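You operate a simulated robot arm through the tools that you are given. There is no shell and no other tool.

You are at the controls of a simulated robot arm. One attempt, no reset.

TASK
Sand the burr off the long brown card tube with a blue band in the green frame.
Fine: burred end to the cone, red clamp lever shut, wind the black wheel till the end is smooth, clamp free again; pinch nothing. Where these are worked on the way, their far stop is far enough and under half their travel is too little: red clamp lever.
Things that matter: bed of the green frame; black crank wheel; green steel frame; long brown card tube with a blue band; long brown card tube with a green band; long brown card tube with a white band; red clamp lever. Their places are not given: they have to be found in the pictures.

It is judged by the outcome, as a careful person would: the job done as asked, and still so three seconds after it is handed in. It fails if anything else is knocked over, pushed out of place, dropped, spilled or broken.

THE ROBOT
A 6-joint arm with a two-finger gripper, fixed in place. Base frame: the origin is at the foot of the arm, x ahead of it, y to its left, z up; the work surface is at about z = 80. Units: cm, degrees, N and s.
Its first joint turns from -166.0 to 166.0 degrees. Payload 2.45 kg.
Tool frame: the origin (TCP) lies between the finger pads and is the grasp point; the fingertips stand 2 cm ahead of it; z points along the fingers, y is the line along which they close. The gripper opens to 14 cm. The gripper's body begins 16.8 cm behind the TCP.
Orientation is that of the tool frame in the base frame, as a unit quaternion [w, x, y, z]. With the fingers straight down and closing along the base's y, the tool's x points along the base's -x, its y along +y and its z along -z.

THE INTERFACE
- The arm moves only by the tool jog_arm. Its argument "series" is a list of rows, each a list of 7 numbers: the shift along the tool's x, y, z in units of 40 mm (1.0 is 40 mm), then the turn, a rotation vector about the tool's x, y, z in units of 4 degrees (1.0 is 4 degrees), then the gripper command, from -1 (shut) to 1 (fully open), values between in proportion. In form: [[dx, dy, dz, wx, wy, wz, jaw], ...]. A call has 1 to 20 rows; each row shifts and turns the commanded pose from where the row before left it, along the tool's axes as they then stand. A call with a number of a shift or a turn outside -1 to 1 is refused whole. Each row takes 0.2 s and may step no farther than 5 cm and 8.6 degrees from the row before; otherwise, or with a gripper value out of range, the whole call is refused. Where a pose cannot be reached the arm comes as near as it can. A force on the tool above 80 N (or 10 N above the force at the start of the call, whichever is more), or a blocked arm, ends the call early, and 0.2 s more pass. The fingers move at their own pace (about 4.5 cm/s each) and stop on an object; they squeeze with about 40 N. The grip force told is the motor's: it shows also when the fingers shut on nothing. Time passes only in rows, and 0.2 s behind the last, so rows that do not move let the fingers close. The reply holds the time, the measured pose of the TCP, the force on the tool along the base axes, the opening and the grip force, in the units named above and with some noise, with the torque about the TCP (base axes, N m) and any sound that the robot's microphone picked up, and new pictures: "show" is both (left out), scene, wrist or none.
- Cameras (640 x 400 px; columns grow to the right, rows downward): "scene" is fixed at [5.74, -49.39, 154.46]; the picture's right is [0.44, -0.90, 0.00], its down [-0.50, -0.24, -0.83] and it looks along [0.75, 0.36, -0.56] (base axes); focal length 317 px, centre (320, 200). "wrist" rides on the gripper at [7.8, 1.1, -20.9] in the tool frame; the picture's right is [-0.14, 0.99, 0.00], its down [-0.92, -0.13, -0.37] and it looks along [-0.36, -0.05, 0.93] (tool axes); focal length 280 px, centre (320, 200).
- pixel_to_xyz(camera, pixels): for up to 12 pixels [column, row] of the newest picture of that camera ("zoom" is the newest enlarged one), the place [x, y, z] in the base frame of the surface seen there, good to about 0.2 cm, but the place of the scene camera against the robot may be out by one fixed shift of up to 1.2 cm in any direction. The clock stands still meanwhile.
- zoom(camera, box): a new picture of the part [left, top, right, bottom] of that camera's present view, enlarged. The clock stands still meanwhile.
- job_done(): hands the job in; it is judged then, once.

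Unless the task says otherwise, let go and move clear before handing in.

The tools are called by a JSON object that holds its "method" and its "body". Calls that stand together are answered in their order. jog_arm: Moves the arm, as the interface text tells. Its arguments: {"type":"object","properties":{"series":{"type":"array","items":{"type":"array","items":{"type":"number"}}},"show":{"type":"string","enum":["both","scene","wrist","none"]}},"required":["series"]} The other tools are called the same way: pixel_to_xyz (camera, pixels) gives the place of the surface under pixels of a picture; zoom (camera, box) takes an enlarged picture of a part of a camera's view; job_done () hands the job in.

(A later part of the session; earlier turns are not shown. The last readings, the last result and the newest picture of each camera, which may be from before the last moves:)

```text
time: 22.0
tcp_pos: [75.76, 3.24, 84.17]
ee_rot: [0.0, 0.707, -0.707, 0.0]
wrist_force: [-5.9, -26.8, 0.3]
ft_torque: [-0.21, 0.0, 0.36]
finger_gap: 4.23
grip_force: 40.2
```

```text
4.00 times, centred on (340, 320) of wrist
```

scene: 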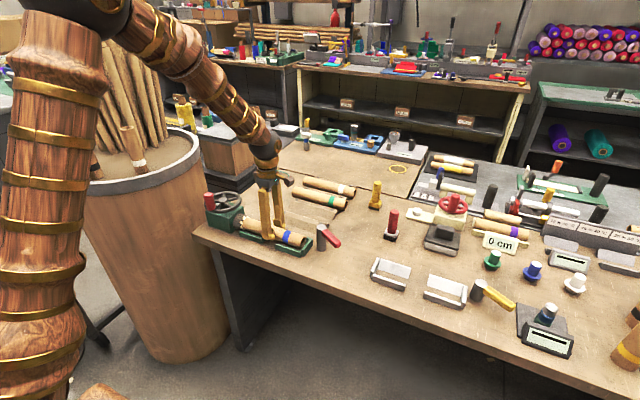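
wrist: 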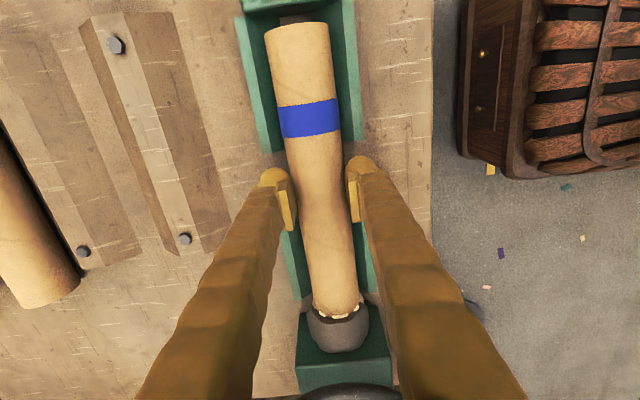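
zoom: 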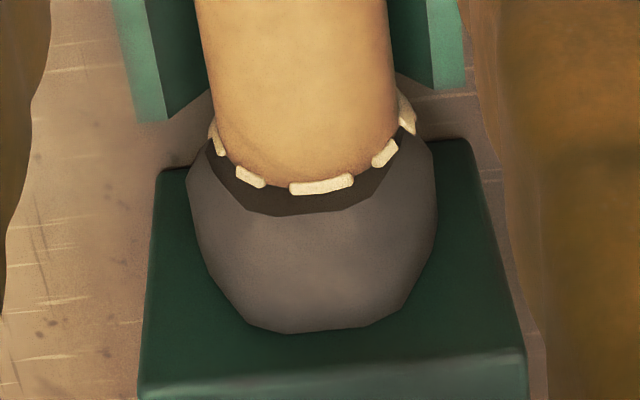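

There is firm contact with the cone now (Fy -27 N with no vertical load). I'll relax the push slightly, open the fingers to about 8 cm and rise.

{"method": "jog_arm", "body": {"series": [[0.02, 0, 0, 0, 0, 0, -0.44], [0, 0, 0, 0, 0, 0, -0.36], [0, 0, 0, 0, 0, 0, -0.3], [0, 0, 0, 0, 0, 0, 0], [0, 0, 0, 0, 0, 0, 0.1], [0, 0, 0, 0, 0, 0, 0.1], [0, 0, 0, 0, 0, 0, 0.1]], "show": "none"}}

{"method": "jog_arm", "body": {"series": [[0, 0, -0.4, 0, 0, 0, 0.1], [0, 0, -1, 0, 0, 0, 0.1], [0, 0, -1, 0, 0, 0, 0.1], [0, 0, -1, 0, 0, 0, 0.1], [0, 0, -1, 0, 0, 0, 0.1], [0, 0, 0, 0, 0, 0, 0.1]], "show": "both"}}

```text
time: 23.6
tcp_pos: [75.96, 3.22, 84.18]
ee_rot: [-0.001, -0.707, 0.708, 0.001]
wrist_force: [0.4, -0.1, 0.6]
ft_torque: [-0.02, -0.01, -0.06]
finger_gap: 7.72
grip_force: 0.0
```

```text
time: 25.0
tcp_pos: [76.27, 3.25, 101.82]
ee_rot: [0.0, 0.708, -0.707, -0.001]
wrist_force: [-0.1, 0.1, 0.5]
ft_torque: [0.0, 0.01, 0.02]
finger_gap: 7.69
grip_force: 0.0
```

scene: 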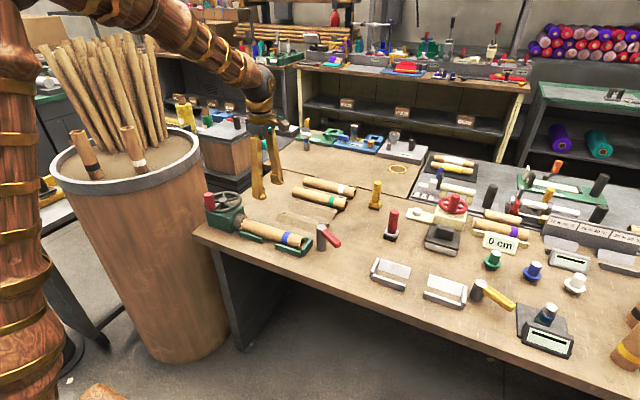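
wrist: 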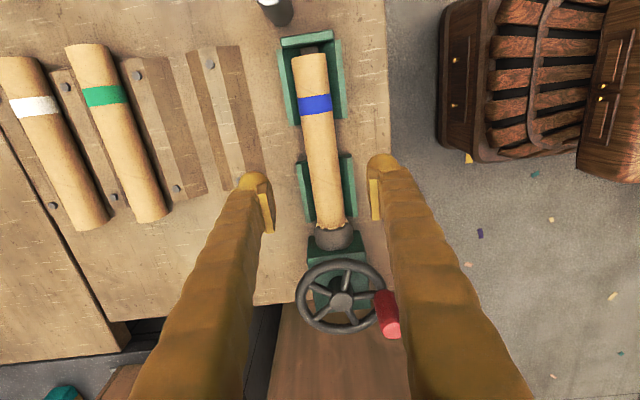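

The tube lies in the bed against the cone, free of the gripper. Next is the red lever: I'll move above its handle and turn the gripper so the fingers can straddle it.

{"method": "jog_arm", "body": {"series": [[0.96, 0.033, 0, 0, 0, 0, -0.28], [0.96, 0.033, 0, 0, 0, 0, -0.28], [0.96, 0.033, 0, 0, 0, 0, -0.28], [0.96, 0.033, 0, 0, 0, 0, -0.28], [0.96, 0.033, 0, 0, 0, 0, -0.28], [0.96, 0.033, 0, 0, 0, 0, -0.28], [0, 0, 0, 0, 0, 1, -0.28], [0, 0, 0, 0, 0, 1, -0.28], [0, 0, 0, 0, 0, 1, -0.28], [0, 0, 0, 0, 0, 1, -0.28], [0, 0, 0, 0, 0, 1, -0.28], [0, 0, 0, 0, 0, 1, -0.28], [0, 0, 0, 0, 0, 1, -0.28], [0, 0, 0, 0, 0, 1, -0.28], [0, 0, 0, 0, 0, 0.4, -0.28], [0, 0, 0, 0, 0, 0, -0.28]]}}

```text
time: 28.4
tcp_pos: [75.18, -19.92, 101.73]
ee_rot: [0.001, -0.473, 0.881, 0.0]
wrist_force: [-0.8, -0.3, -0.2]
ft_torque: [0.02, -0.02, -0.03]
finger_gap: 5.04
grip_force: 0.1
```

scene: 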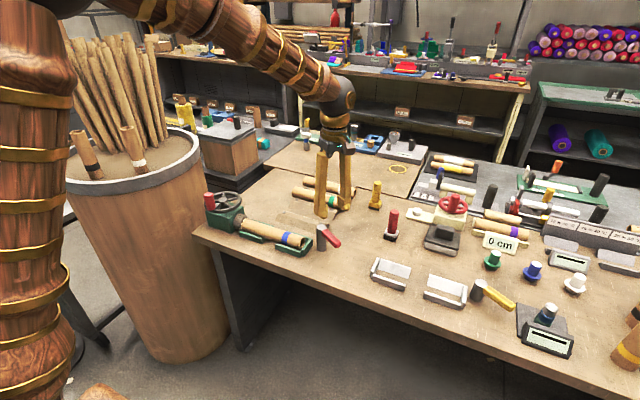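
wrist: 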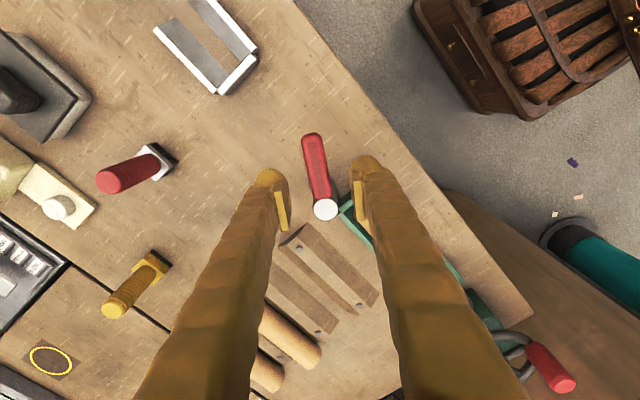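

The lever handle lies between the fingers' planes, from (313,137) to the post at (325,210). I'll measure it.

{"method": "pixel_to_xyz", "body": {"camera": "wrist", "pixels": [[313, 139], [316, 165], [320, 190], [325, 210], [307, 165], [324, 165], [304, 140], [322, 140], [316, 209], [334, 209], [325, 201], [325, 219]]}}

{"method": "zoom", "body": {"camera": "wrist", "box": [260, 120, 400, 240]}}

{"method": "zoom", "body": {"camera": "scene", "box": [270, 200, 370, 262]}}

```text
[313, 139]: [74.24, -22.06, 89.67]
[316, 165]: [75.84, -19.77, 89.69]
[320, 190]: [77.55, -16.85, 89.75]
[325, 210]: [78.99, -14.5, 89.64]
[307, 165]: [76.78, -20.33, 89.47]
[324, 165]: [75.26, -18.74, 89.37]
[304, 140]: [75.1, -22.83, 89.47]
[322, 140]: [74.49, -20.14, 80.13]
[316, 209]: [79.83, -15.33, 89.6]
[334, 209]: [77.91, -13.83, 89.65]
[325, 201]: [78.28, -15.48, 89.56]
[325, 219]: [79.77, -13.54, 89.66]
```

```text
3.33 times, centred on (330, 180) of wrist
```

zoom: 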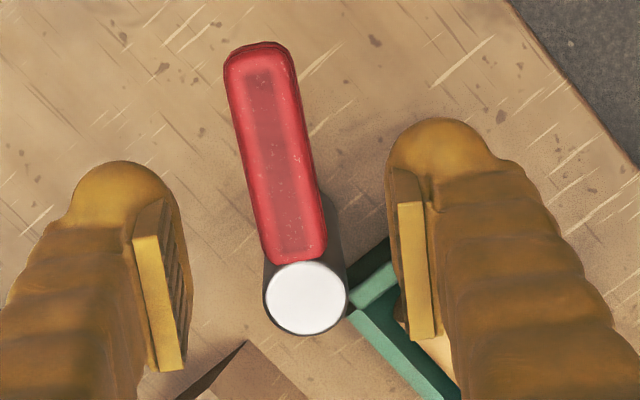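

```text
6.40 times, centred on (320, 231) of scene
```

zoom: 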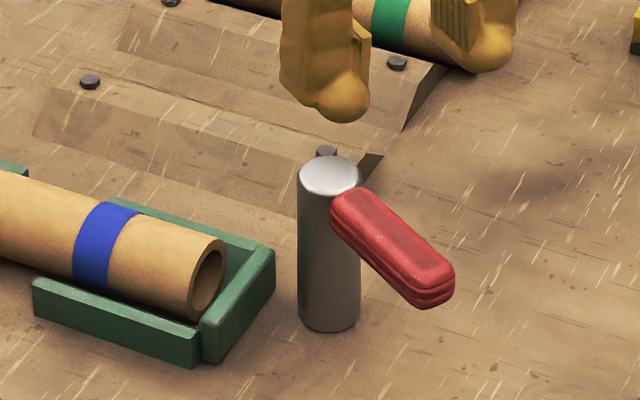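

The post is at (79.0,-14.5), the handle is about 9 cm long at angle ≈-121°, and its top is at z≈89.7. I'll centre over it and lower so the open fingers straddle the handle without gripping.

{"method": "jog_arm", "body": {"series": [[0, -0.1, 0, 0, 0, -0.4, -0.28], [0, 0, 1, 0, 0, 0, -0.28], [0, 0, 1, 0, 0, 0, -0.28], [0, 0, 0.8, 0, 0, 0, -0.28], [0, 0, 0.48, 0, 0, 0, -0.28], [0, 0, 0, 0, 0, 0, -0.28]]}}

```text
time: 29.8
tcp_pos: [75.35, -19.98, 88.78]
ee_rot: [-0.001, -0.485, 0.875, 0.0]
wrist_force: [-0.1, 0.2, 0.4]
ft_torque: [0.01, -0.01, -0.03]
finger_gap: 5.05
grip_force: 0.1
```

scene: 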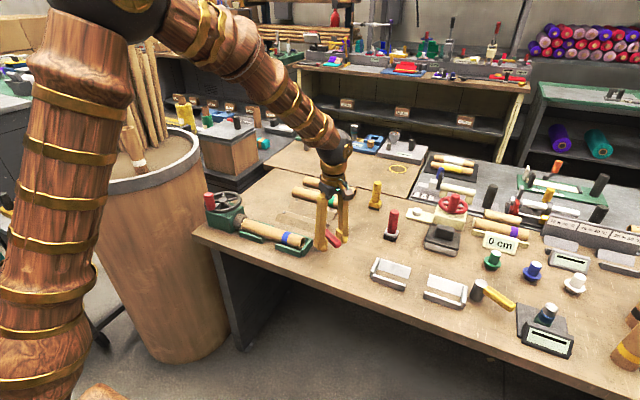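
wrist: 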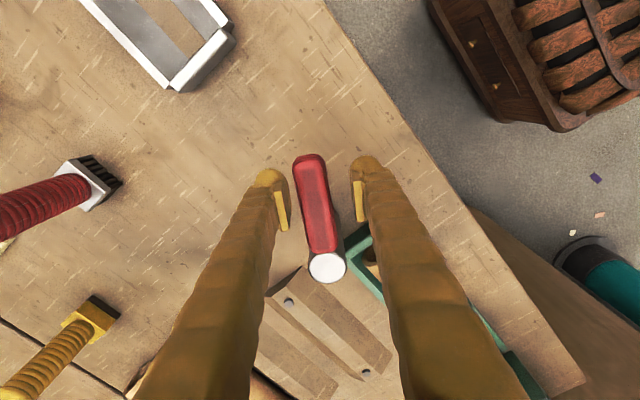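

The handle (318,200) is between the fingers. I'll test which way it turns: first moving slowly toward the bed side (tool +y) while watching the force.

{"method": "jog_arm", "body": {"series": [[0, 0.15, 0, 0, 0, 0, -0.28], [0, 0.12, 0, 0, 0, 0, -0.28], [0, 0.05, 0, 0, 0, 0, -0.28], [0, 0, 0, 0, 0, 0, -0.28]], "show": "wrist"}}

```text
time: 30.8
tcp_pos: [74.24, -19.32, 88.58]
ee_rot: [0.0, -0.485, 0.875, 0.0]
wrist_force: [4.0, 0.5, 1.0]
ft_torque: [0.0, 0.0, 0.02]
finger_gap: 5.26
grip_force: 2.3
```

wrist: 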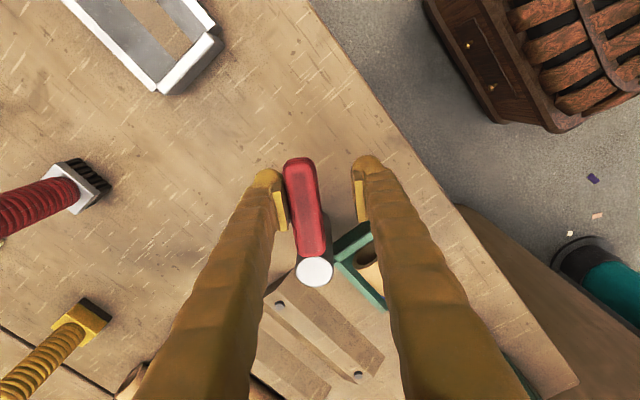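

{"method": "jog_arm", "body": {"series": [[0, 0.04, 0, 0, 0, 0, -0.28], [0, 0.04, 0, 0, 0, 0, -0.28], [0, 0, 0, 0, 0, 0, -0.28]], "show": "wrist"}}

```text
time: 31.6
tcp_pos: [74.13, -19.18, 88.62]
ee_rot: [0.0, -0.485, 0.875, -0.001]
wrist_force: [2.4, -5.4, 1.6]
ft_torque: [0.07, 0.0, -0.18]
finger_gap: 5.3
grip_force: 1.9
```

wrist: 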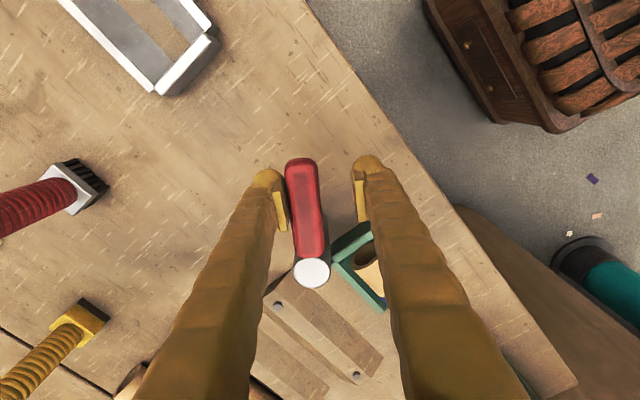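

The handle turns this way with only about 6 N. I'll follow its arc in small steps, turning the gripper with it.

{"method": "jog_arm", "body": {"series": [[-0.004, 0.115, 0, 0, 0, 1, -0.28], [-0.004, 0.115, 0, 0, 0, 1, -0.28], [-0.004, 0.115, 0, 0, 0, 1, -0.28], [-0.004, 0.115, 0, 0, 0, 1, -0.28], [0, 0, 0, 0, 0, 0, -0.28]], "show": "both"}}

```text
time: 32.8
tcp_pos: [72.63, -18.18, 88.51]
ee_rot: [-0.001, -0.358, 0.934, 0.0]
wrist_force: [2.3, -0.1, 0.6]
ft_torque: [-0.02, -0.02, -0.02]
finger_gap: 5.17
grip_force: 0.4
```

scene: 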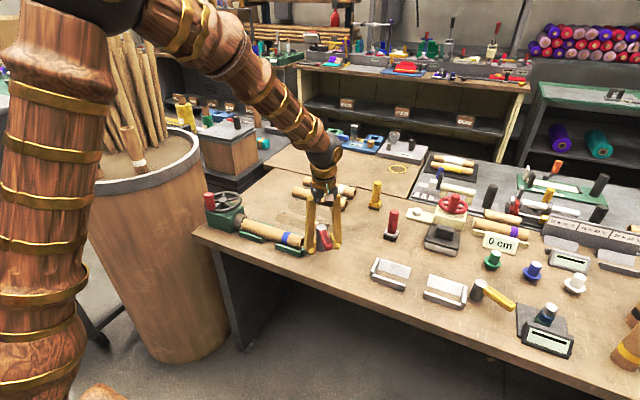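
wrist: 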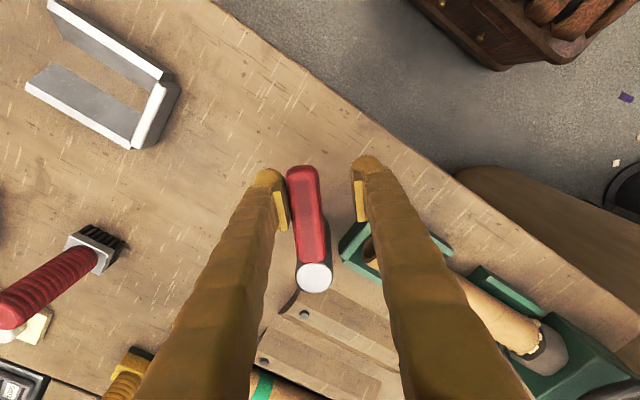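

The handle is following (now at about -138°). I'll continue around the post in stages.

{"method": "jog_arm", "body": {"series": [[-0.031, 0.125, 0, 0, 0, 1, -0.28], [-0.031, 0.125, 0, 0, 0, 1, -0.28], [-0.031, 0.125, 0, 0, 0, 1, -0.28], [-0.031, 0.125, 0, 0, 0, 1, -0.28], [-0.031, 0.125, 0, 0, 0, 1, -0.28], [0, 0, 0, 0, 0, 0, -0.28]], "show": "wrist"}}

```text
time: 34.2
tcp_pos: [71.84, -15.62, 88.59]
ee_rot: [0.0, -0.191, 0.982, 0.0]
wrist_force: [-0.1, -3.3, -0.9]
ft_torque: [0.06, 0.05, -0.11]
finger_gap: 5.25
grip_force: 2.0
```

wrist: 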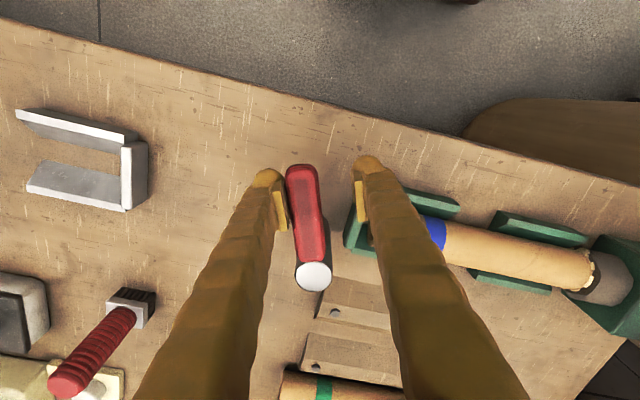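

{"method": "jog_arm", "body": {"series": [[-0.031, 0.125, 0, 0, 0, 1, -0.28], [-0.031, 0.125, 0, 0, 0, 1, -0.28], [-0.031, 0.125, 0, 0, 0, 1, -0.28], [-0.031, 0.125, 0, 0, 0, 1, -0.28], [-0.031, 0.125, 0, 0, 0, 1, -0.28], [0, 0, 0, 0, 0, 0, -0.28]], "show": "wrist"}}

```text
time: 35.6
tcp_pos: [71.83, -13.23, 88.67]
ee_rot: [0.0, -0.017, 1.0, 0.0]
wrist_force: [-0.5, -5.0, -3.3]
ft_torque: [0.11, 0.1, -0.09]
finger_gap: 5.37
grip_force: 2.2
```

wrist: 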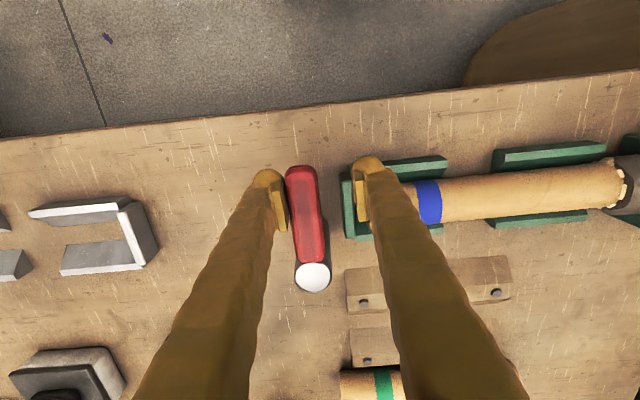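

{"method": "jog_arm", "body": {"series": [[-0.031, 0.125, 0, 0, 0, 1, -0.28], [-0.031, 0.125, 0, 0, 0, 1, -0.28], [-0.031, 0.125, 0, 0, 0, 1, -0.28], [-0.031, 0.125, 0, 0, 0, 1, -0.28], [0, 0, 0, 0, 0, 0, -0.28]], "show": "both"}}

```text
time: 36.6
tcp_pos: [72.67, -12.0, 88.71]
ee_rot: [0.003, 0.117, 0.993, -0.003]
wrist_force: [7.9, -76.9, -19.6]
ft_torque: [1.15, -1.32, 2.45]
finger_gap: 8.82
grip_force: 29.0
stopped in row 5: the force on the tool passed its limit at 84 N (the readings are from after the stop); the commanded pose is now the measured one
```

scene: 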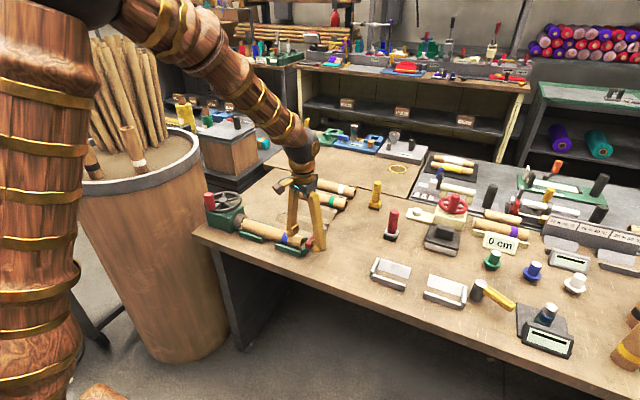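
wrist: 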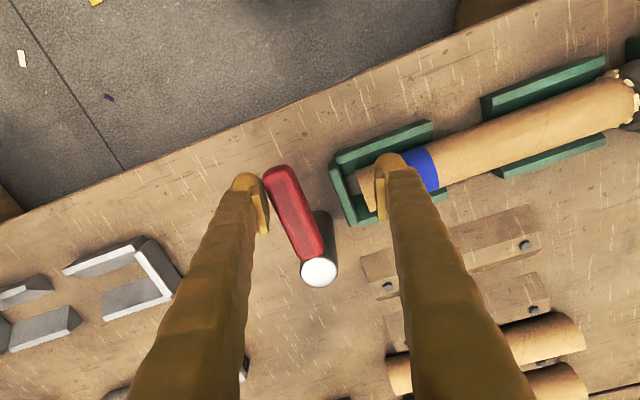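

The lever hit its far stop: the handle stands at about 180° (pointing -x) and the fingers were spread by the push. I'll back off from the handle and look at where it stays.

{"method": "jog_arm", "body": {"series": [[0, -0.2, 0, 0, 0, 0, -0.2], [0, -0.2, 0, 0, 0, 0, -0.28], [0, -0.2, 0, 0, 0, 0, -0.28], [0, 0, 0, 0, 0, 0, -0.28], [0, 0, 0, 0, 0, 0, -0.28]], "show": "both"}}

```text
time: 37.8
tcp_pos: [72.04, -13.94, 88.73]
ee_rot: [0.003, 0.117, 0.993, -0.001]
wrist_force: [0.3, 0.0, 0.1]
ft_torque: [0.01, 0.05, 0.0]
finger_gap: 5.05
grip_force: 0.1
```

scene: 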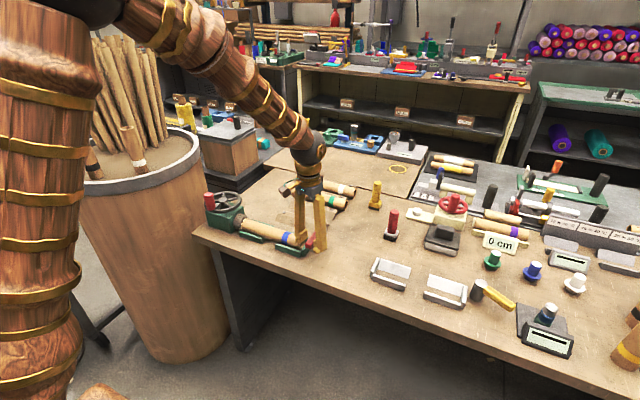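
wrist: 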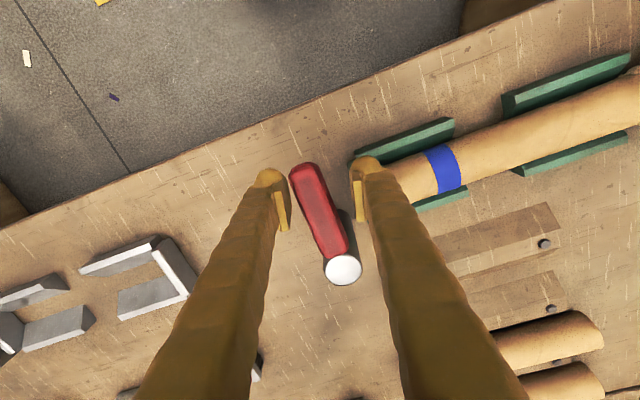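

Contact is gone and the handle stays where it was pushed. I'll measure its angle and then rise straight up.

{"method": "pixel_to_xyz", "body": {"camera": "wrist", "pixels": [[302, 172], [315, 200], [335, 245], [343, 270]]}}

{"method": "jog_arm", "body": {"series": [[0, 0, -0.5, 0, 0, 0, -0.28], [0, 0, -1, 0, 0, 0, -0.28], [0, 0, -1, 0, 0, 0, -0.28], [0, 0, -1, 0, 0, 0, -0.28], [0, 0, -1, 0, 0, 0, -0.28], [0, 0, 0, 0, 0, 0, -0.28]], "show": "both"}}

{"method": "zoom", "body": {"camera": "scene", "box": [195, 180, 345, 274]}}

```text
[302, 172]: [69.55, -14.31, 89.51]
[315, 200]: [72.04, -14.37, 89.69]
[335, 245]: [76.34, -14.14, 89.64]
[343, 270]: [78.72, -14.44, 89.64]
```

```text
time: 39.2
tcp_pos: [71.61, -13.77, 106.95]
ee_rot: [0.001, 0.116, 0.993, -0.001]
wrist_force: [-0.8, 0.7, 0.4]
ft_torque: [-0.01, -0.01, 0.01]
finger_gap: 5.02
grip_force: 0.1
```

scene: 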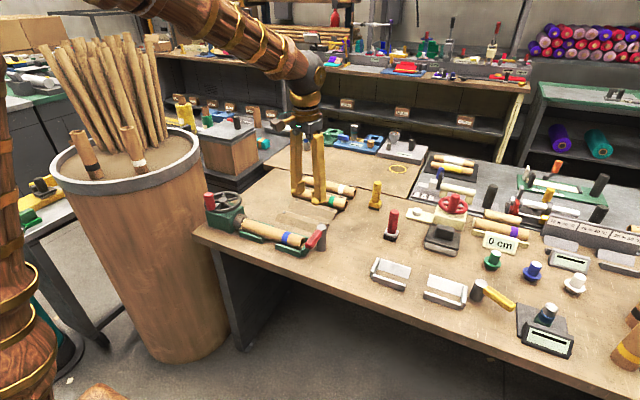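
wrist: 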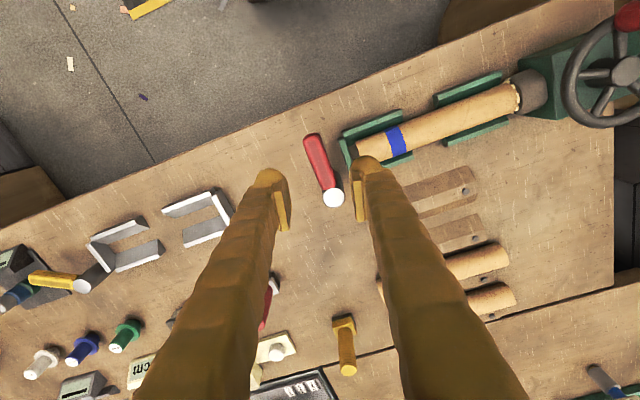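

```text
4.26 times, centred on (270, 227) of scene
```

zoom: 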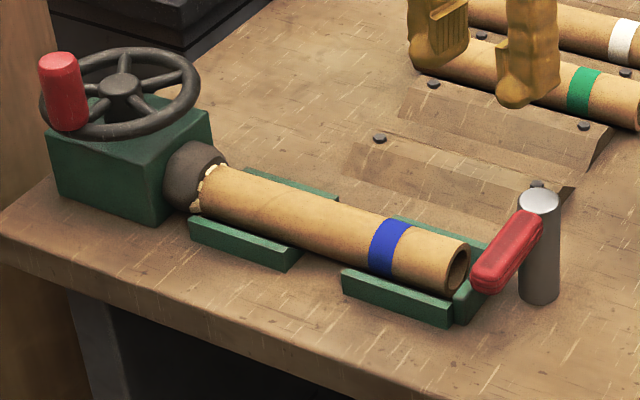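

The red lever is shut across the bed's end (pointing -x) and the tube is still against the cone. Now for the wheel: I'll turn the gripper back to closing along x and travel high to above the red knob at about (69.8,23.7).

{"method": "jog_arm", "body": {"series": [[0, 0, 0, 0, 0, -1, -0.2], [0, 0, 0, 0, 0, -1, -0.2], [0, 0, 0, 0, 0, -1, -0.2], [0, 0, 0, 0, 0, -1, -0.2], [0, 0, 0, 0, 0, -1, -0.2], [0, 0, 0, 0, 0, -1, -0.2], [0, 0, 0, 0, 0, -1, -0.2], [0, 0, 0, 0, 0, -1, -0.2], [0, 0, 0, 0, 0, -1, -0.2], [0, 0, 0, 0, 0, -1, -0.2], [0, 0, 0, 0, 0, -1, -0.2], [0, 0, 0, 0, 0, -1, -0.2], [0, 0, 0, 0, 0, -1, -0.2], [0, 0, 0, 0, 0, -1, -0.2], [0, 0, 0, 0, 0, -1, -0.2], [0, 0, 0, 0, 0, -1, -0.2], [0, 0, 0, 0, 0, -1, -0.2], [0, 0, 0, 0, 0, -1, -0.2], [0, 0, 0, 0, 0, -1, -0.2], [0, 0, 0, 0, 0, -1, -0.2]], "show": "none"}}

{"method": "jog_arm", "body": {"series": [[0, 0, 0, 0, 0, -1, -0.2], [0, 0, 0, 0, 0, -1, -0.2], [0, 0, 0, 0, 0, -1, -0.2], [0, 0, 0, 0, 0, -1, -0.2], [0, 0, 0, 0, 0, -1, -0.2], [0, 0, 0, 0, 0, -0.85, -0.2], [-0.9, 0, 0, 0, 0, 0, -0.2], [-0.9, 0, 0, 0, 0, 0, -0.2], [-0.9, 0, 0, 0, 0, 0, -0.2], [-0.9, 0, 0, 0, 0, 0, -0.2], [-0.9, 0, 0, 0, 0, 0, -0.2], [-0.9, 0, 0, 0, 0, 0, -0.2], [-0.9, 0, 0, 0, 0, 0, -0.2], [-0.9, 0, 0, 0, 0, 0, -0.2], [0, 0, 0, 0, 0, 0, -0.2]], "show": "both"}}

```text
time: 43.4
tcp_pos: [71.96, -13.78, 106.75]
ee_rot: [0.001, -0.55, 0.835, -0.002]
wrist_force: [-0.4, -0.1, -0.2]
ft_torque: [-0.02, 0.02, 0.01]
finger_gap: 5.61
grip_force: 0.1
```

```text
time: 46.6
tcp_pos: [71.98, 15.06, 106.46]
ee_rot: [-0.001, -0.707, 0.708, -0.001]
wrist_force: [0.1, 0.3, 0.2]
ft_torque: [-0.01, 0.01, -0.02]
finger_gap: 5.61
grip_force: 0.1
```

scene: 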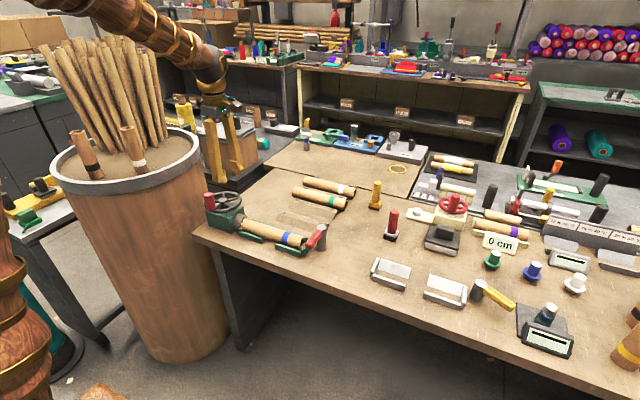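
wrist: 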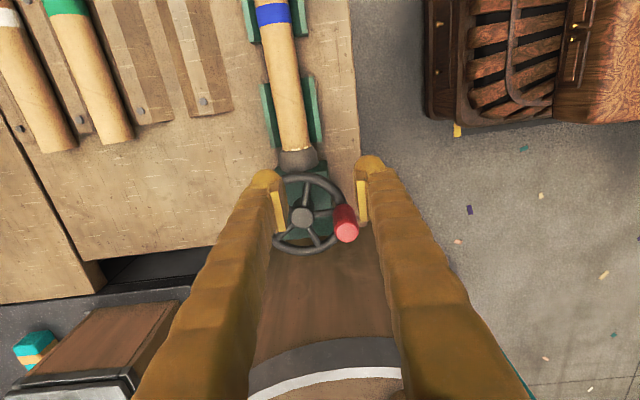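

The wheel (hub at 302,215) and knob (345,225) are in view. I'll measure them closely.

{"method": "zoom", "body": {"camera": "wrist", "box": [250, 140, 390, 260]}}

{"method": "pixel_to_xyz", "body": {"camera": "wrist", "pixels": [[348, 233], [340, 233], [355, 231], [348, 240], [344, 212], [302, 215], [303, 176], [313, 249], [292, 215], [312, 214], [275, 238], [338, 195]]}}

{"method": "pixel_to_xyz", "body": {"camera": "wrist", "pixels": [[325, 350], [325, 372], [300, 345], [290, 150], [295, 160], [325, 290], [260, 365], [390, 345]]}}

```text
3.33 times, centred on (320, 200) of wrist
```

zoom: 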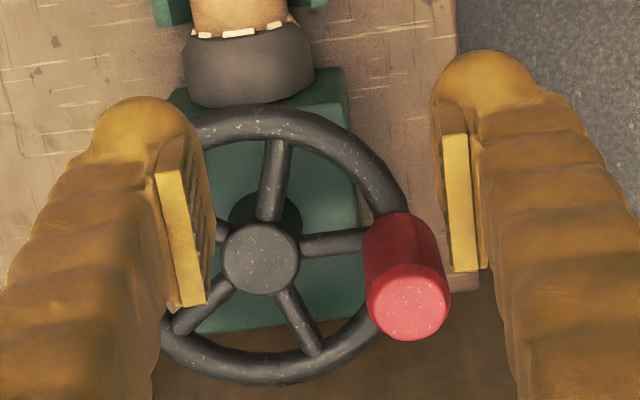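

```text
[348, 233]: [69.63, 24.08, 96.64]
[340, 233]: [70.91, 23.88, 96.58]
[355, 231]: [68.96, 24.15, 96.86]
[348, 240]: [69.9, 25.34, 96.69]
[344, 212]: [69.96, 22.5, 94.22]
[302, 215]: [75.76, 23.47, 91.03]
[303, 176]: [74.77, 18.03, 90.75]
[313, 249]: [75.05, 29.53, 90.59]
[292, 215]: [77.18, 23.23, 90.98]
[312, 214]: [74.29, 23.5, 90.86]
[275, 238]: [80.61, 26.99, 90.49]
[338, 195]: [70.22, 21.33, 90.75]
```

```text
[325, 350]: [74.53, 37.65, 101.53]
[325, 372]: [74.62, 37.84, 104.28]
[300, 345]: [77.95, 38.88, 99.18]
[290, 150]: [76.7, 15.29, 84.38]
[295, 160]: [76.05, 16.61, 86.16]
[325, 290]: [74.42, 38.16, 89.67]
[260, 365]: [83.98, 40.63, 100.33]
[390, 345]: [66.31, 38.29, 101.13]
```

Hub centre ≈(75.75,23.6); knob axis ≈(69.8,24.0), about 3 cm wide, from z≈91.5 to 96.7. I'll go over the knob and descend to TCP z≈94.2 with the fingers open either side.

{"method": "jog_arm", "body": {"series": [[-0.75, 0.18, 0, 0, 0, 0, -0.2], [-0.75, 0.18, 0, 0, 0, 0, -0.2], [-0.74, 0.17, 0, 0, 0, 0, -0.2], [0, 0, 0.7, 0, 0, 0, -0.2], [0, 0, 0.7, 0, 0, 0, -0.2], [0, 0, 0, 0, 0, 0, -0.2]], "show": "wrist"}}

{"method": "pixel_to_xyz", "body": {"camera": "wrist", "pixels": [[320, 200], [320, 210], [320, 190]]}}

```text
time: 48.0
tcp_pos: [69.9, 23.96, 101.11]
ee_rot: [0.0, 0.707, -0.707, 0.002]
wrist_force: [0.3, -0.9, -0.6]
ft_torque: [-0.01, -0.02, 0.02]
finger_gap: 5.59
grip_force: 0.1
```

wrist: 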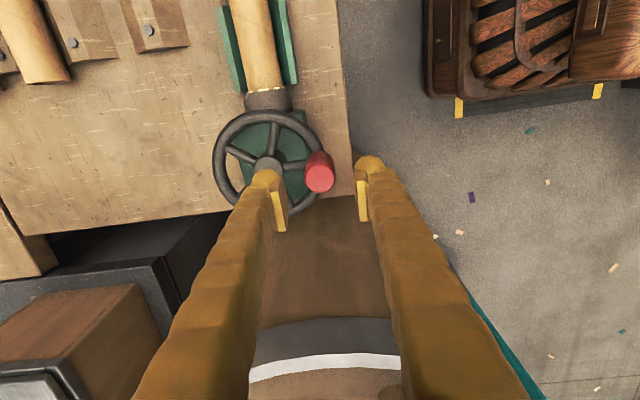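

```text
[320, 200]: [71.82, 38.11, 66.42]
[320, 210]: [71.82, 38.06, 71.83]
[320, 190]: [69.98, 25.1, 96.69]
```

{"method": "pixel_to_xyz", "body": {"camera": "wrist", "pixels": [[320, 178], [310, 178], [330, 176], [320, 168], [270, 165], [268, 115], [325, 350]]}}

{"method": "zoom", "body": {"camera": "wrist", "box": [210, 70, 370, 240]}}

```text
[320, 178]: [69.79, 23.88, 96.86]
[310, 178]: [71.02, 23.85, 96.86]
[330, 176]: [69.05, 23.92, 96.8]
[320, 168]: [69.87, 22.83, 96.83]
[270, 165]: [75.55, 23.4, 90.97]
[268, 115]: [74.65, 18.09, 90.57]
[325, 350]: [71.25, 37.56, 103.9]
```

```text
2.35 times, centred on (290, 155) of wrist
```

zoom: 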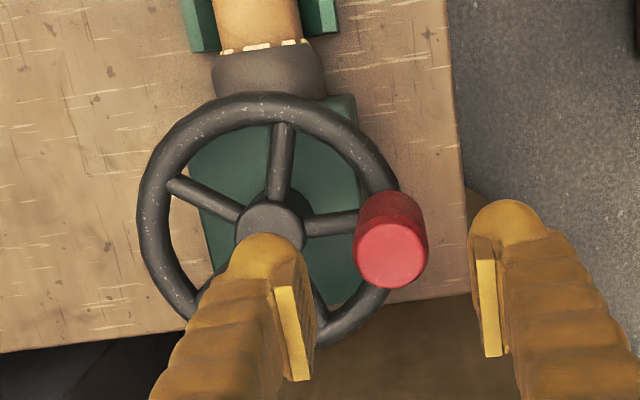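

The knob is centred between the fingers. I'll descend to grip height and close lightly on it.

{"method": "jog_arm", "body": {"series": [[0, 0.01, 0.8, 0, 0, 0, -0.2], [0, 0, 0.6, 0, 0, 0, -0.2], [0, 0, 0.3, 0, 0, 0, -0.2], [0, 0, 0, 0, 0, 0, -0.2]], "show": "wrist"}}

```text
time: 49.0
tcp_pos: [69.8, 23.86, 94.43]
ee_rot: [0.001, 0.707, -0.707, 0.002]
wrist_force: [0.4, 0.4, 0.5]
ft_torque: [-0.01, 0.0, -0.01]
finger_gap: 5.6
grip_force: 0.1
```

wrist: 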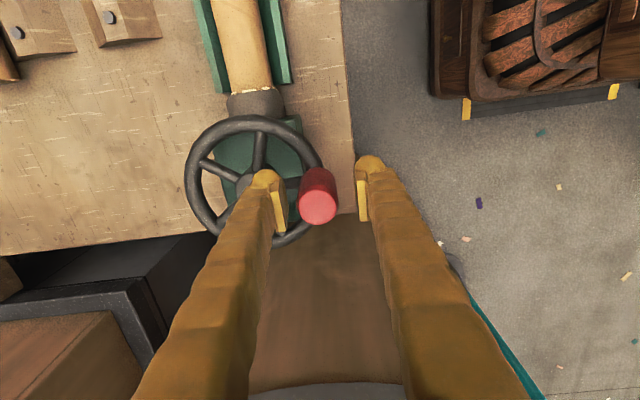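

{"method": "jog_arm", "body": {"series": [[0, 0, 0, 0, 0, 0, -0.4], [0, 0, 0, 0, 0, 0, -0.6], [0, 0, 0, 0, 0, 0, -0.65], [0, 0, 0, 0, 0, 0, -0.65], [0, 0, 0, 0, 0, 0, -0.65]], "show": "wrist"}}

```text
time: 50.2
tcp_pos: [69.87, 23.87, 94.49]
ee_rot: [0.0, -0.707, 0.707, -0.003]
wrist_force: [15.2, 0.1, -1.2]
ft_torque: [0.01, -0.15, -0.05]
finger_gap: 3.45
grip_force: 7.4
```

wrist: 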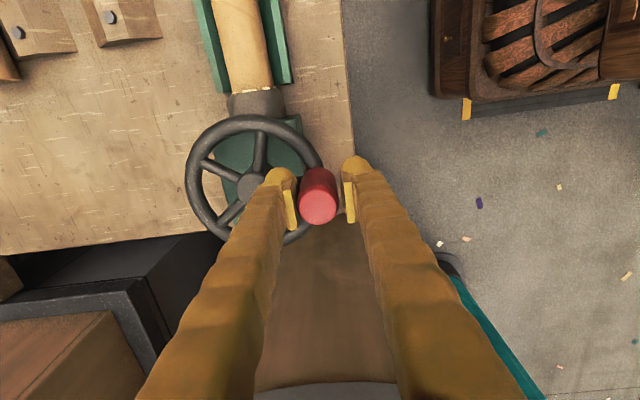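

The +x finger touches first (15 N in x). I'll shift the TCP a little toward +x to centre it.

{"method": "jog_arm", "body": {"series": [[0, -0.03, 0, 0, 0, 0, -0.65], [0, 0, 0, 0, 0, 0, -0.65], [0, 0, 0, 0, 0, 0, -0.65]], "show": "none"}}

```text
time: 51.0
tcp_pos: [69.89, 23.89, 94.43]
ee_rot: [0.0, -0.707, 0.707, -0.003]
wrist_force: [10.8, 0.0, 4.0]
ft_torque: [0.0, -0.2, 0.0]
finger_gap: 3.22
grip_force: 5.9
```

{"method": "jog_arm", "body": {"series": [[0, -0.04, 0, 0, 0, 0, -0.65], [0, 0, 0, 0, 0, 0, -0.65], [0, 0, 0, 0, 0, 0, -0.65]], "show": "none"}}

```text
time: 51.8
tcp_pos: [70.06, 23.99, 94.27]
ee_rot: [0.0, 0.707, -0.707, 0.002]
wrist_force: [-31.0, 11.4, 10.9]
ft_torque: [0.22, 0.39, 0.03]
finger_gap: 3.09
grip_force: 45.2
```

Both fingers now hold the knob (3.1 cm wide). I'll ease the side load, loosen the squeeze slightly so the knob can turn in the fingers, and try the first 45° of winding (clockwise from above).

{"method": "jog_arm", "body": {"series": [[0, 0.02, 0, 0, 0, 0, -0.6], [0, 0, 0, 0, 0, 0, -0.6], [-0.3786, -0.0702, 0, 0, 0, 0, -0.6], [-0.3475, -0.1658, 0, 0, 0, 0, -0.6], [0, 0, 0, 0, 0, 0, -0.6]], "show": "wrist"}}

```text
time: 53.0
tcp_pos: [71.01, 26.76, 94.26]
ee_rot: [0.0, -0.707, 0.707, -0.002]
wrist_force: [-17.0, 3.7, -5.9]
ft_torque: [0.1, 0.09, -0.17]
finger_gap: 3.94
grip_force: 8.6
```

wrist: 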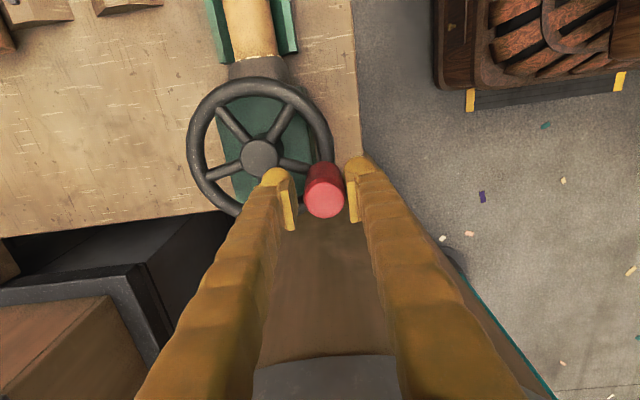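

{"method": "pixel_to_xyz", "body": {"camera": "wrist", "pixels": [[324, 200], [324, 190], [316, 200], [335, 198], [259, 156], [257, 82]]}}

{"method": "zoom", "body": {"camera": "wrist", "box": [180, 50, 380, 240]}}

```text
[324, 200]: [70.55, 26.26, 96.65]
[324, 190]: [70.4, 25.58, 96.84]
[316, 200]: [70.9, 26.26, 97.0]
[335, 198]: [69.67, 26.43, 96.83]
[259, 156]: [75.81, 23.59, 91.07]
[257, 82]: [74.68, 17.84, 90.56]
```

```text
2.11 times, centred on (280, 145) of wrist
```

zoom: 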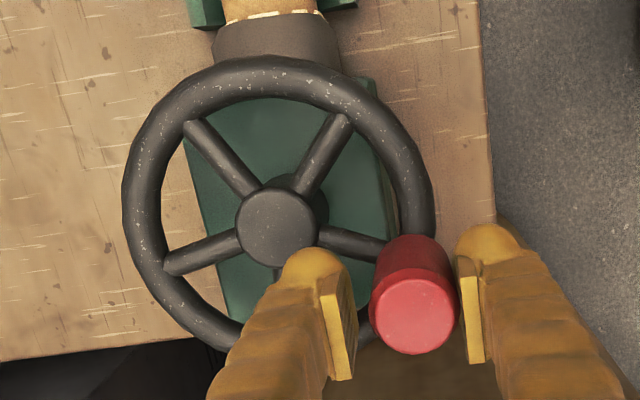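

The wheel turns (the knob went from 176° to about 155°) but the knob lags in a loose grip. I'll grip firmly and read the load.

{"method": "jog_arm", "body": {"series": [[0, 0.03, 0, 0, 0, 0, -0.7], [0, 0, 0, 0, 0, 0, -0.8], [0, 0, 0, 0, 0, 0, -0.8], [0, 0, 0, 0, 0, 0, -0.8]], "show": "none"}}

```text
time: 54.0
tcp_pos: [70.79, 26.87, 94.09]
ee_rot: [-0.001, -0.707, 0.707, -0.002]
wrist_force: [-30.1, 11.6, 4.8]
ft_torque: [0.07, 0.42, -0.32]
finger_gap: 3.4
grip_force: 14.8
```

{"method": "jog_arm", "body": {"series": [[0, 0, 0, 0, 0, 0, -1], [0, 0, 0, 0, 0, 0, -1], [0, 0, 0, 0, 0, 0, -1]], "show": "wrist"}}

```text
time: 54.8
tcp_pos: [70.66, 26.86, 94.29]
ee_rot: [0.0, 0.707, -0.707, 0.002]
wrist_force: [-57.5, 18.5, 10.0]
ft_torque: [0.16, 0.68, -0.51]
finger_gap: 3.06
grip_force: 45.2
```

wrist: 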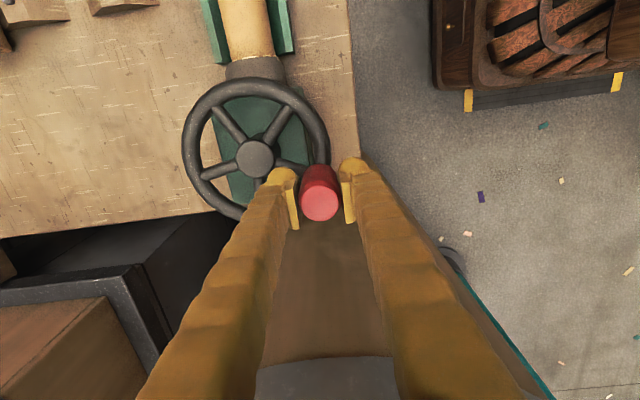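

The grip is firm now and the load is nearly all radial (the TCP is slightly inside the knob's circle). I'll shift outward and check.

{"method": "jog_arm", "body": {"series": [[-0.015, 0.04, 0, 0, 0, 0, -1], [0, 0, 0, 0, 0, 0, -1]], "show": "none"}}

```text
time: 55.4
tcp_pos: [70.65, 26.86, 94.31]
ee_rot: [0.0, -0.706, 0.708, -0.002]
wrist_force: [-50.6, 13.3, 0.7]
ft_torque: [0.13, 0.54, -0.61]
finger_gap: 3.08
grip_force: 45.1
```

{"method": "jog_arm", "body": {"series": [[-0.02, 0.06, 0, 0, 0, 0, -1], [0, 0, 0, 0, 0, 0, -1]], "show": "wrist"}}

{"method": "pixel_to_xyz", "body": {"camera": "wrist", "pixels": [[320, 205], [320, 195], [310, 205], [331, 203], [255, 158]]}}

```text
time: 56.0
tcp_pos: [70.54, 26.93, 94.23]
ee_rot: [0.002, -0.707, 0.707, -0.004]
wrist_force: [-4.8, 0.7, -9.9]
ft_torque: [0.02, 0.05, -0.09]
finger_gap: 3.07
grip_force: 45.2
```

wrist: 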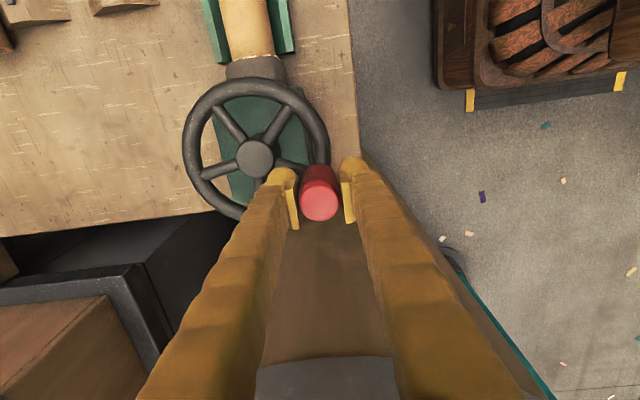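

```text
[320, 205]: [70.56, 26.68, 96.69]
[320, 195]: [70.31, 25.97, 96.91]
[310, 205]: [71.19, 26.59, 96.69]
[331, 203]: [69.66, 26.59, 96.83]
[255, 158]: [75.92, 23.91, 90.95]
```

The load is near zero with a firm grip; the knob is at about 153° on a 6.0 cm circle around (75.8,23.65). I'll wind on three 15° steps clockwise and check forces.

{"method": "jog_arm", "body": {"series": [[-0.3227, -0.2218, 0, 0, 0, 0, -1], [-0.2543, -0.2978, 0, 0, 0, 0, -1], [-0.1686, -0.3534, 0, 0, 0, 0, -1], [0, 0, 0, 0, 0, 0, -1]], "show": "wrist"}}

{"method": "pixel_to_xyz", "body": {"camera": "wrist", "pixels": [[320, 205], [320, 195], [310, 205], [331, 203], [255, 158]]}}

```text
time: 57.0
tcp_pos: [74.03, 29.94, 94.31]
ee_rot: [-0.001, 0.707, -0.707, 0.003]
wrist_force: [6.9, -1.1, 8.5]
ft_torque: [-0.03, -0.05, 0.33]
finger_gap: 3.0
grip_force: 45.1
```

wrist: 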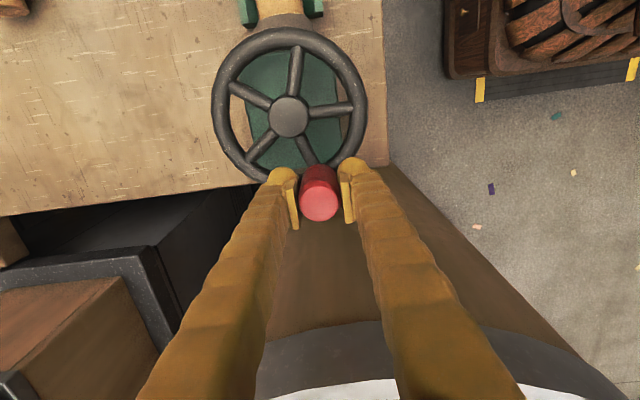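

```text
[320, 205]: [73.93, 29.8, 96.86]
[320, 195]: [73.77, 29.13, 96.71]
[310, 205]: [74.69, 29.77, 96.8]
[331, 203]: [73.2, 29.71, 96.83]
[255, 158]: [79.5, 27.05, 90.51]
```

Forces are low (7 N) and the wheel follows. I'll continue around the circle.

{"method": "jog_arm", "body": {"series": [[-0.0714, -0.385, 0, 0, 0, 0, -1], [0.0307, -0.3904, 0, 0, 0, 0, -1], [0.1307, -0.3691, 0, 0, 0, 0, -1], [0.2218, -0.3227, 0, 0, 0, 0, -1], [0.2977, -0.2543, 0, 0, 0, 0, -1], [0.3534, -0.1686, 0, 0, 0, 0, -1], [0, 0, 0, 0, 0, 0, -1]], "show": "wrist"}}

```text
time: 58.6
tcp_pos: [81.47, 25.87, 94.27]
ee_rot: [0.0, 0.707, -0.707, 0.004]
wrist_force: [-7.1, -0.2, 5.9]
ft_torque: [0.12, 0.12, 0.03]
finger_gap: 3.04
grip_force: 44.8
```

wrist: 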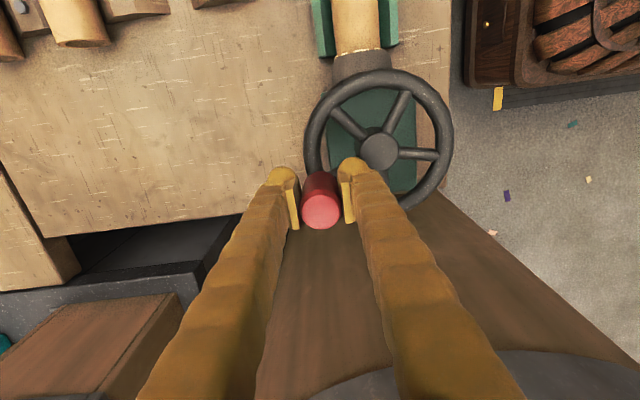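

Winding smoothly. I'll complete the rest of the turn.

{"method": "jog_arm", "body": {"series": [[0.385, -0.0714, 0, 0, 0, 0, -1], [0.3904, 0.0307, 0, 0, 0, 0, -1], [0.3691, 0.1307, 0, 0, 0, 0, -1], [0.3227, 0.2218, 0, 0, 0, 0, -1], [0.2543, 0.2978, 0, 0, 0, 0, -1], [0.1686, 0.3534, 0, 0, 0, 0, -1], [0.0714, 0.385, 0, 0, 0, 0, -1], [0, 0, 0, 0, 0, 0, -1]], "show": "wrist"}}

{"method": "zoom", "body": {"camera": "scene", "box": [195, 180, 345, 274]}}

```text
time: 59.4
tcp_pos: [81.96, 21.57, 94.44]
ee_rot: [-0.004, 0.707, -0.707, 0.007]
wrist_force: [15.7, -10.0, -11.8]
ft_torque: [-0.38, -0.12, 0.06]
finger_gap: 3.01
grip_force: 45.0
stopped in row 3: the force on the tool passed its limit at 93 N (the readings are from after the stop); the commanded pose is now the measured one
```

wrist: 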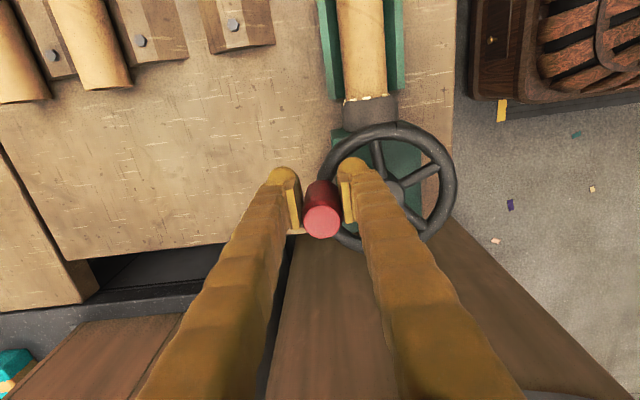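

```text
4.26 times, centred on (270, 227) of scene
```

zoom: 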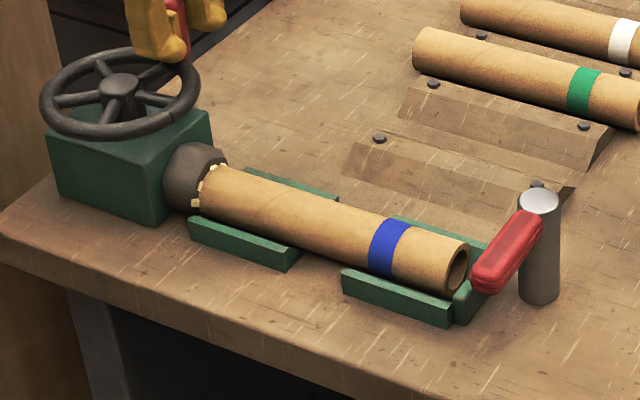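

The call stopped at 93 N near (82.0,21.6). I'll look closely at the knob and wheel to see why.

{"method": "zoom", "body": {"camera": "wrist", "box": [250, 100, 470, 260]}}

{"method": "pixel_to_xyz", "body": {"camera": "wrist", "pixels": [[322, 220], [322, 232], [322, 208], [312, 220], [334, 220], [395, 185], [390, 125], [455, 180], [440, 225], [345, 145], [428, 172], [378, 155]]}}

```text
2.50 times, centred on (360, 180) of wrist
```

zoom: 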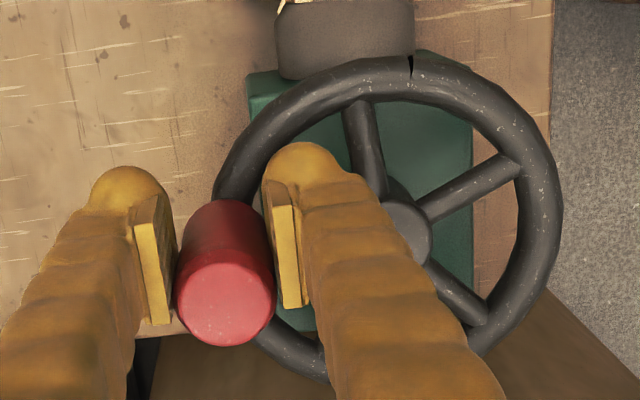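

```text
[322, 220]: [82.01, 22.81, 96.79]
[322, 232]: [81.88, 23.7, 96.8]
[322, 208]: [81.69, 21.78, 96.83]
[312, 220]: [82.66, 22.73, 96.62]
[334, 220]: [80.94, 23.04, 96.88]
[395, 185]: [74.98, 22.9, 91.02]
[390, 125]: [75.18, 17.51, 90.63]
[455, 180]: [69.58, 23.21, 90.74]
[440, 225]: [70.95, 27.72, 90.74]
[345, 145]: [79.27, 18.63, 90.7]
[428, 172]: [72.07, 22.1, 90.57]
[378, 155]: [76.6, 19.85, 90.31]
```

The wheel resists with speed, so the knob (at 81.8,22.85) slipped along the fingers while the TCP ran ahead to y=21.6. I'll reopen, recentre on the knob and wind more slowly.

{"method": "jog_arm", "body": {"series": [[0, 0, 0, 0, 0, 0, -0.5], [0, 0, 0, 0, 0, 0, -0.3], [0, 0, 0, 0, 0, 0, -0.3], [-0.15, 0.02, 0, 0, 0, 0, -0.3], [-0.15, 0.02, 0, 0, 0, 0, -0.3], [0, 0, 0, 0, 0, 0, -0.3]], "show": "wrist"}}

{"method": "zoom", "body": {"camera": "wrist", "box": [250, 80, 470, 240]}}

{"method": "pixel_to_xyz", "body": {"camera": "wrist", "pixels": [[320, 200], [320, 190], [320, 210], [310, 200], [330, 200]]}}

```text
time: 60.8
tcp_pos: [81.77, 22.89, 94.58]
ee_rot: [0.005, -0.707, 0.707, -0.006]
wrist_force: [1.0, -0.2, -0.1]
ft_torque: [0.01, 0.01, 0.0]
finger_gap: 4.91
grip_force: 0.0
```

wrist: 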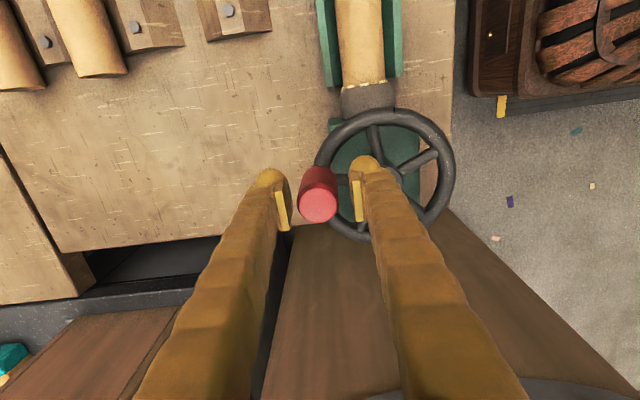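

```text
2.50 times, centred on (360, 160) of wrist
```

zoom: 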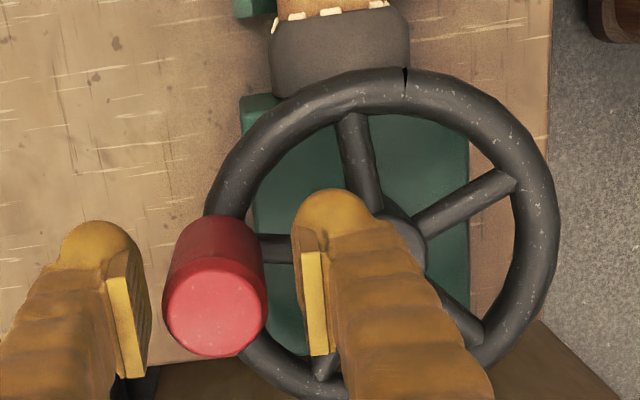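

```text
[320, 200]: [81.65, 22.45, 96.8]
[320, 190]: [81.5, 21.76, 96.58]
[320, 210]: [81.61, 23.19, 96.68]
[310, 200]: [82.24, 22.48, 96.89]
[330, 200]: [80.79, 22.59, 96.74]
```

{"method": "jog_arm", "body": {"series": [[0.08, 0.015, 0, 0, 0, 0, -0.4], [0, 0, 0, 0, 0, 0, -0.6], [0, 0, 0, 0, 0, 0, -1], [0, 0, 0, 0, 0, 0, -1], [0, 0, 0, 0, 0, 0, -1], [0, 0, 0, 0, 0, 0, -1]], "show": "none"}}

```text
time: 62.2
tcp_pos: [81.86, 22.5, 94.52]
ee_rot: [0.005, -0.707, 0.707, -0.007]
wrist_force: [44.3, -9.1, -8.2]
ft_torque: [-0.04, -0.2, -0.01]
finger_gap: 3.01
grip_force: 45.3
```

{"method": "jog_arm", "body": {"series": [[0, -0.05, 0, 0, 0, 0, -1], [0, 0, 0, 0, 0, 0, -1]], "show": "none"}}

```text
time: 62.8
tcp_pos: [82.04, 22.46, 94.46]
ee_rot: [0.005, -0.707, 0.707, -0.006]
wrist_force: [30.7, -9.6, -4.4]
ft_torque: [-0.12, -0.16, 0.2]
finger_gap: 3.04
grip_force: 44.8
```

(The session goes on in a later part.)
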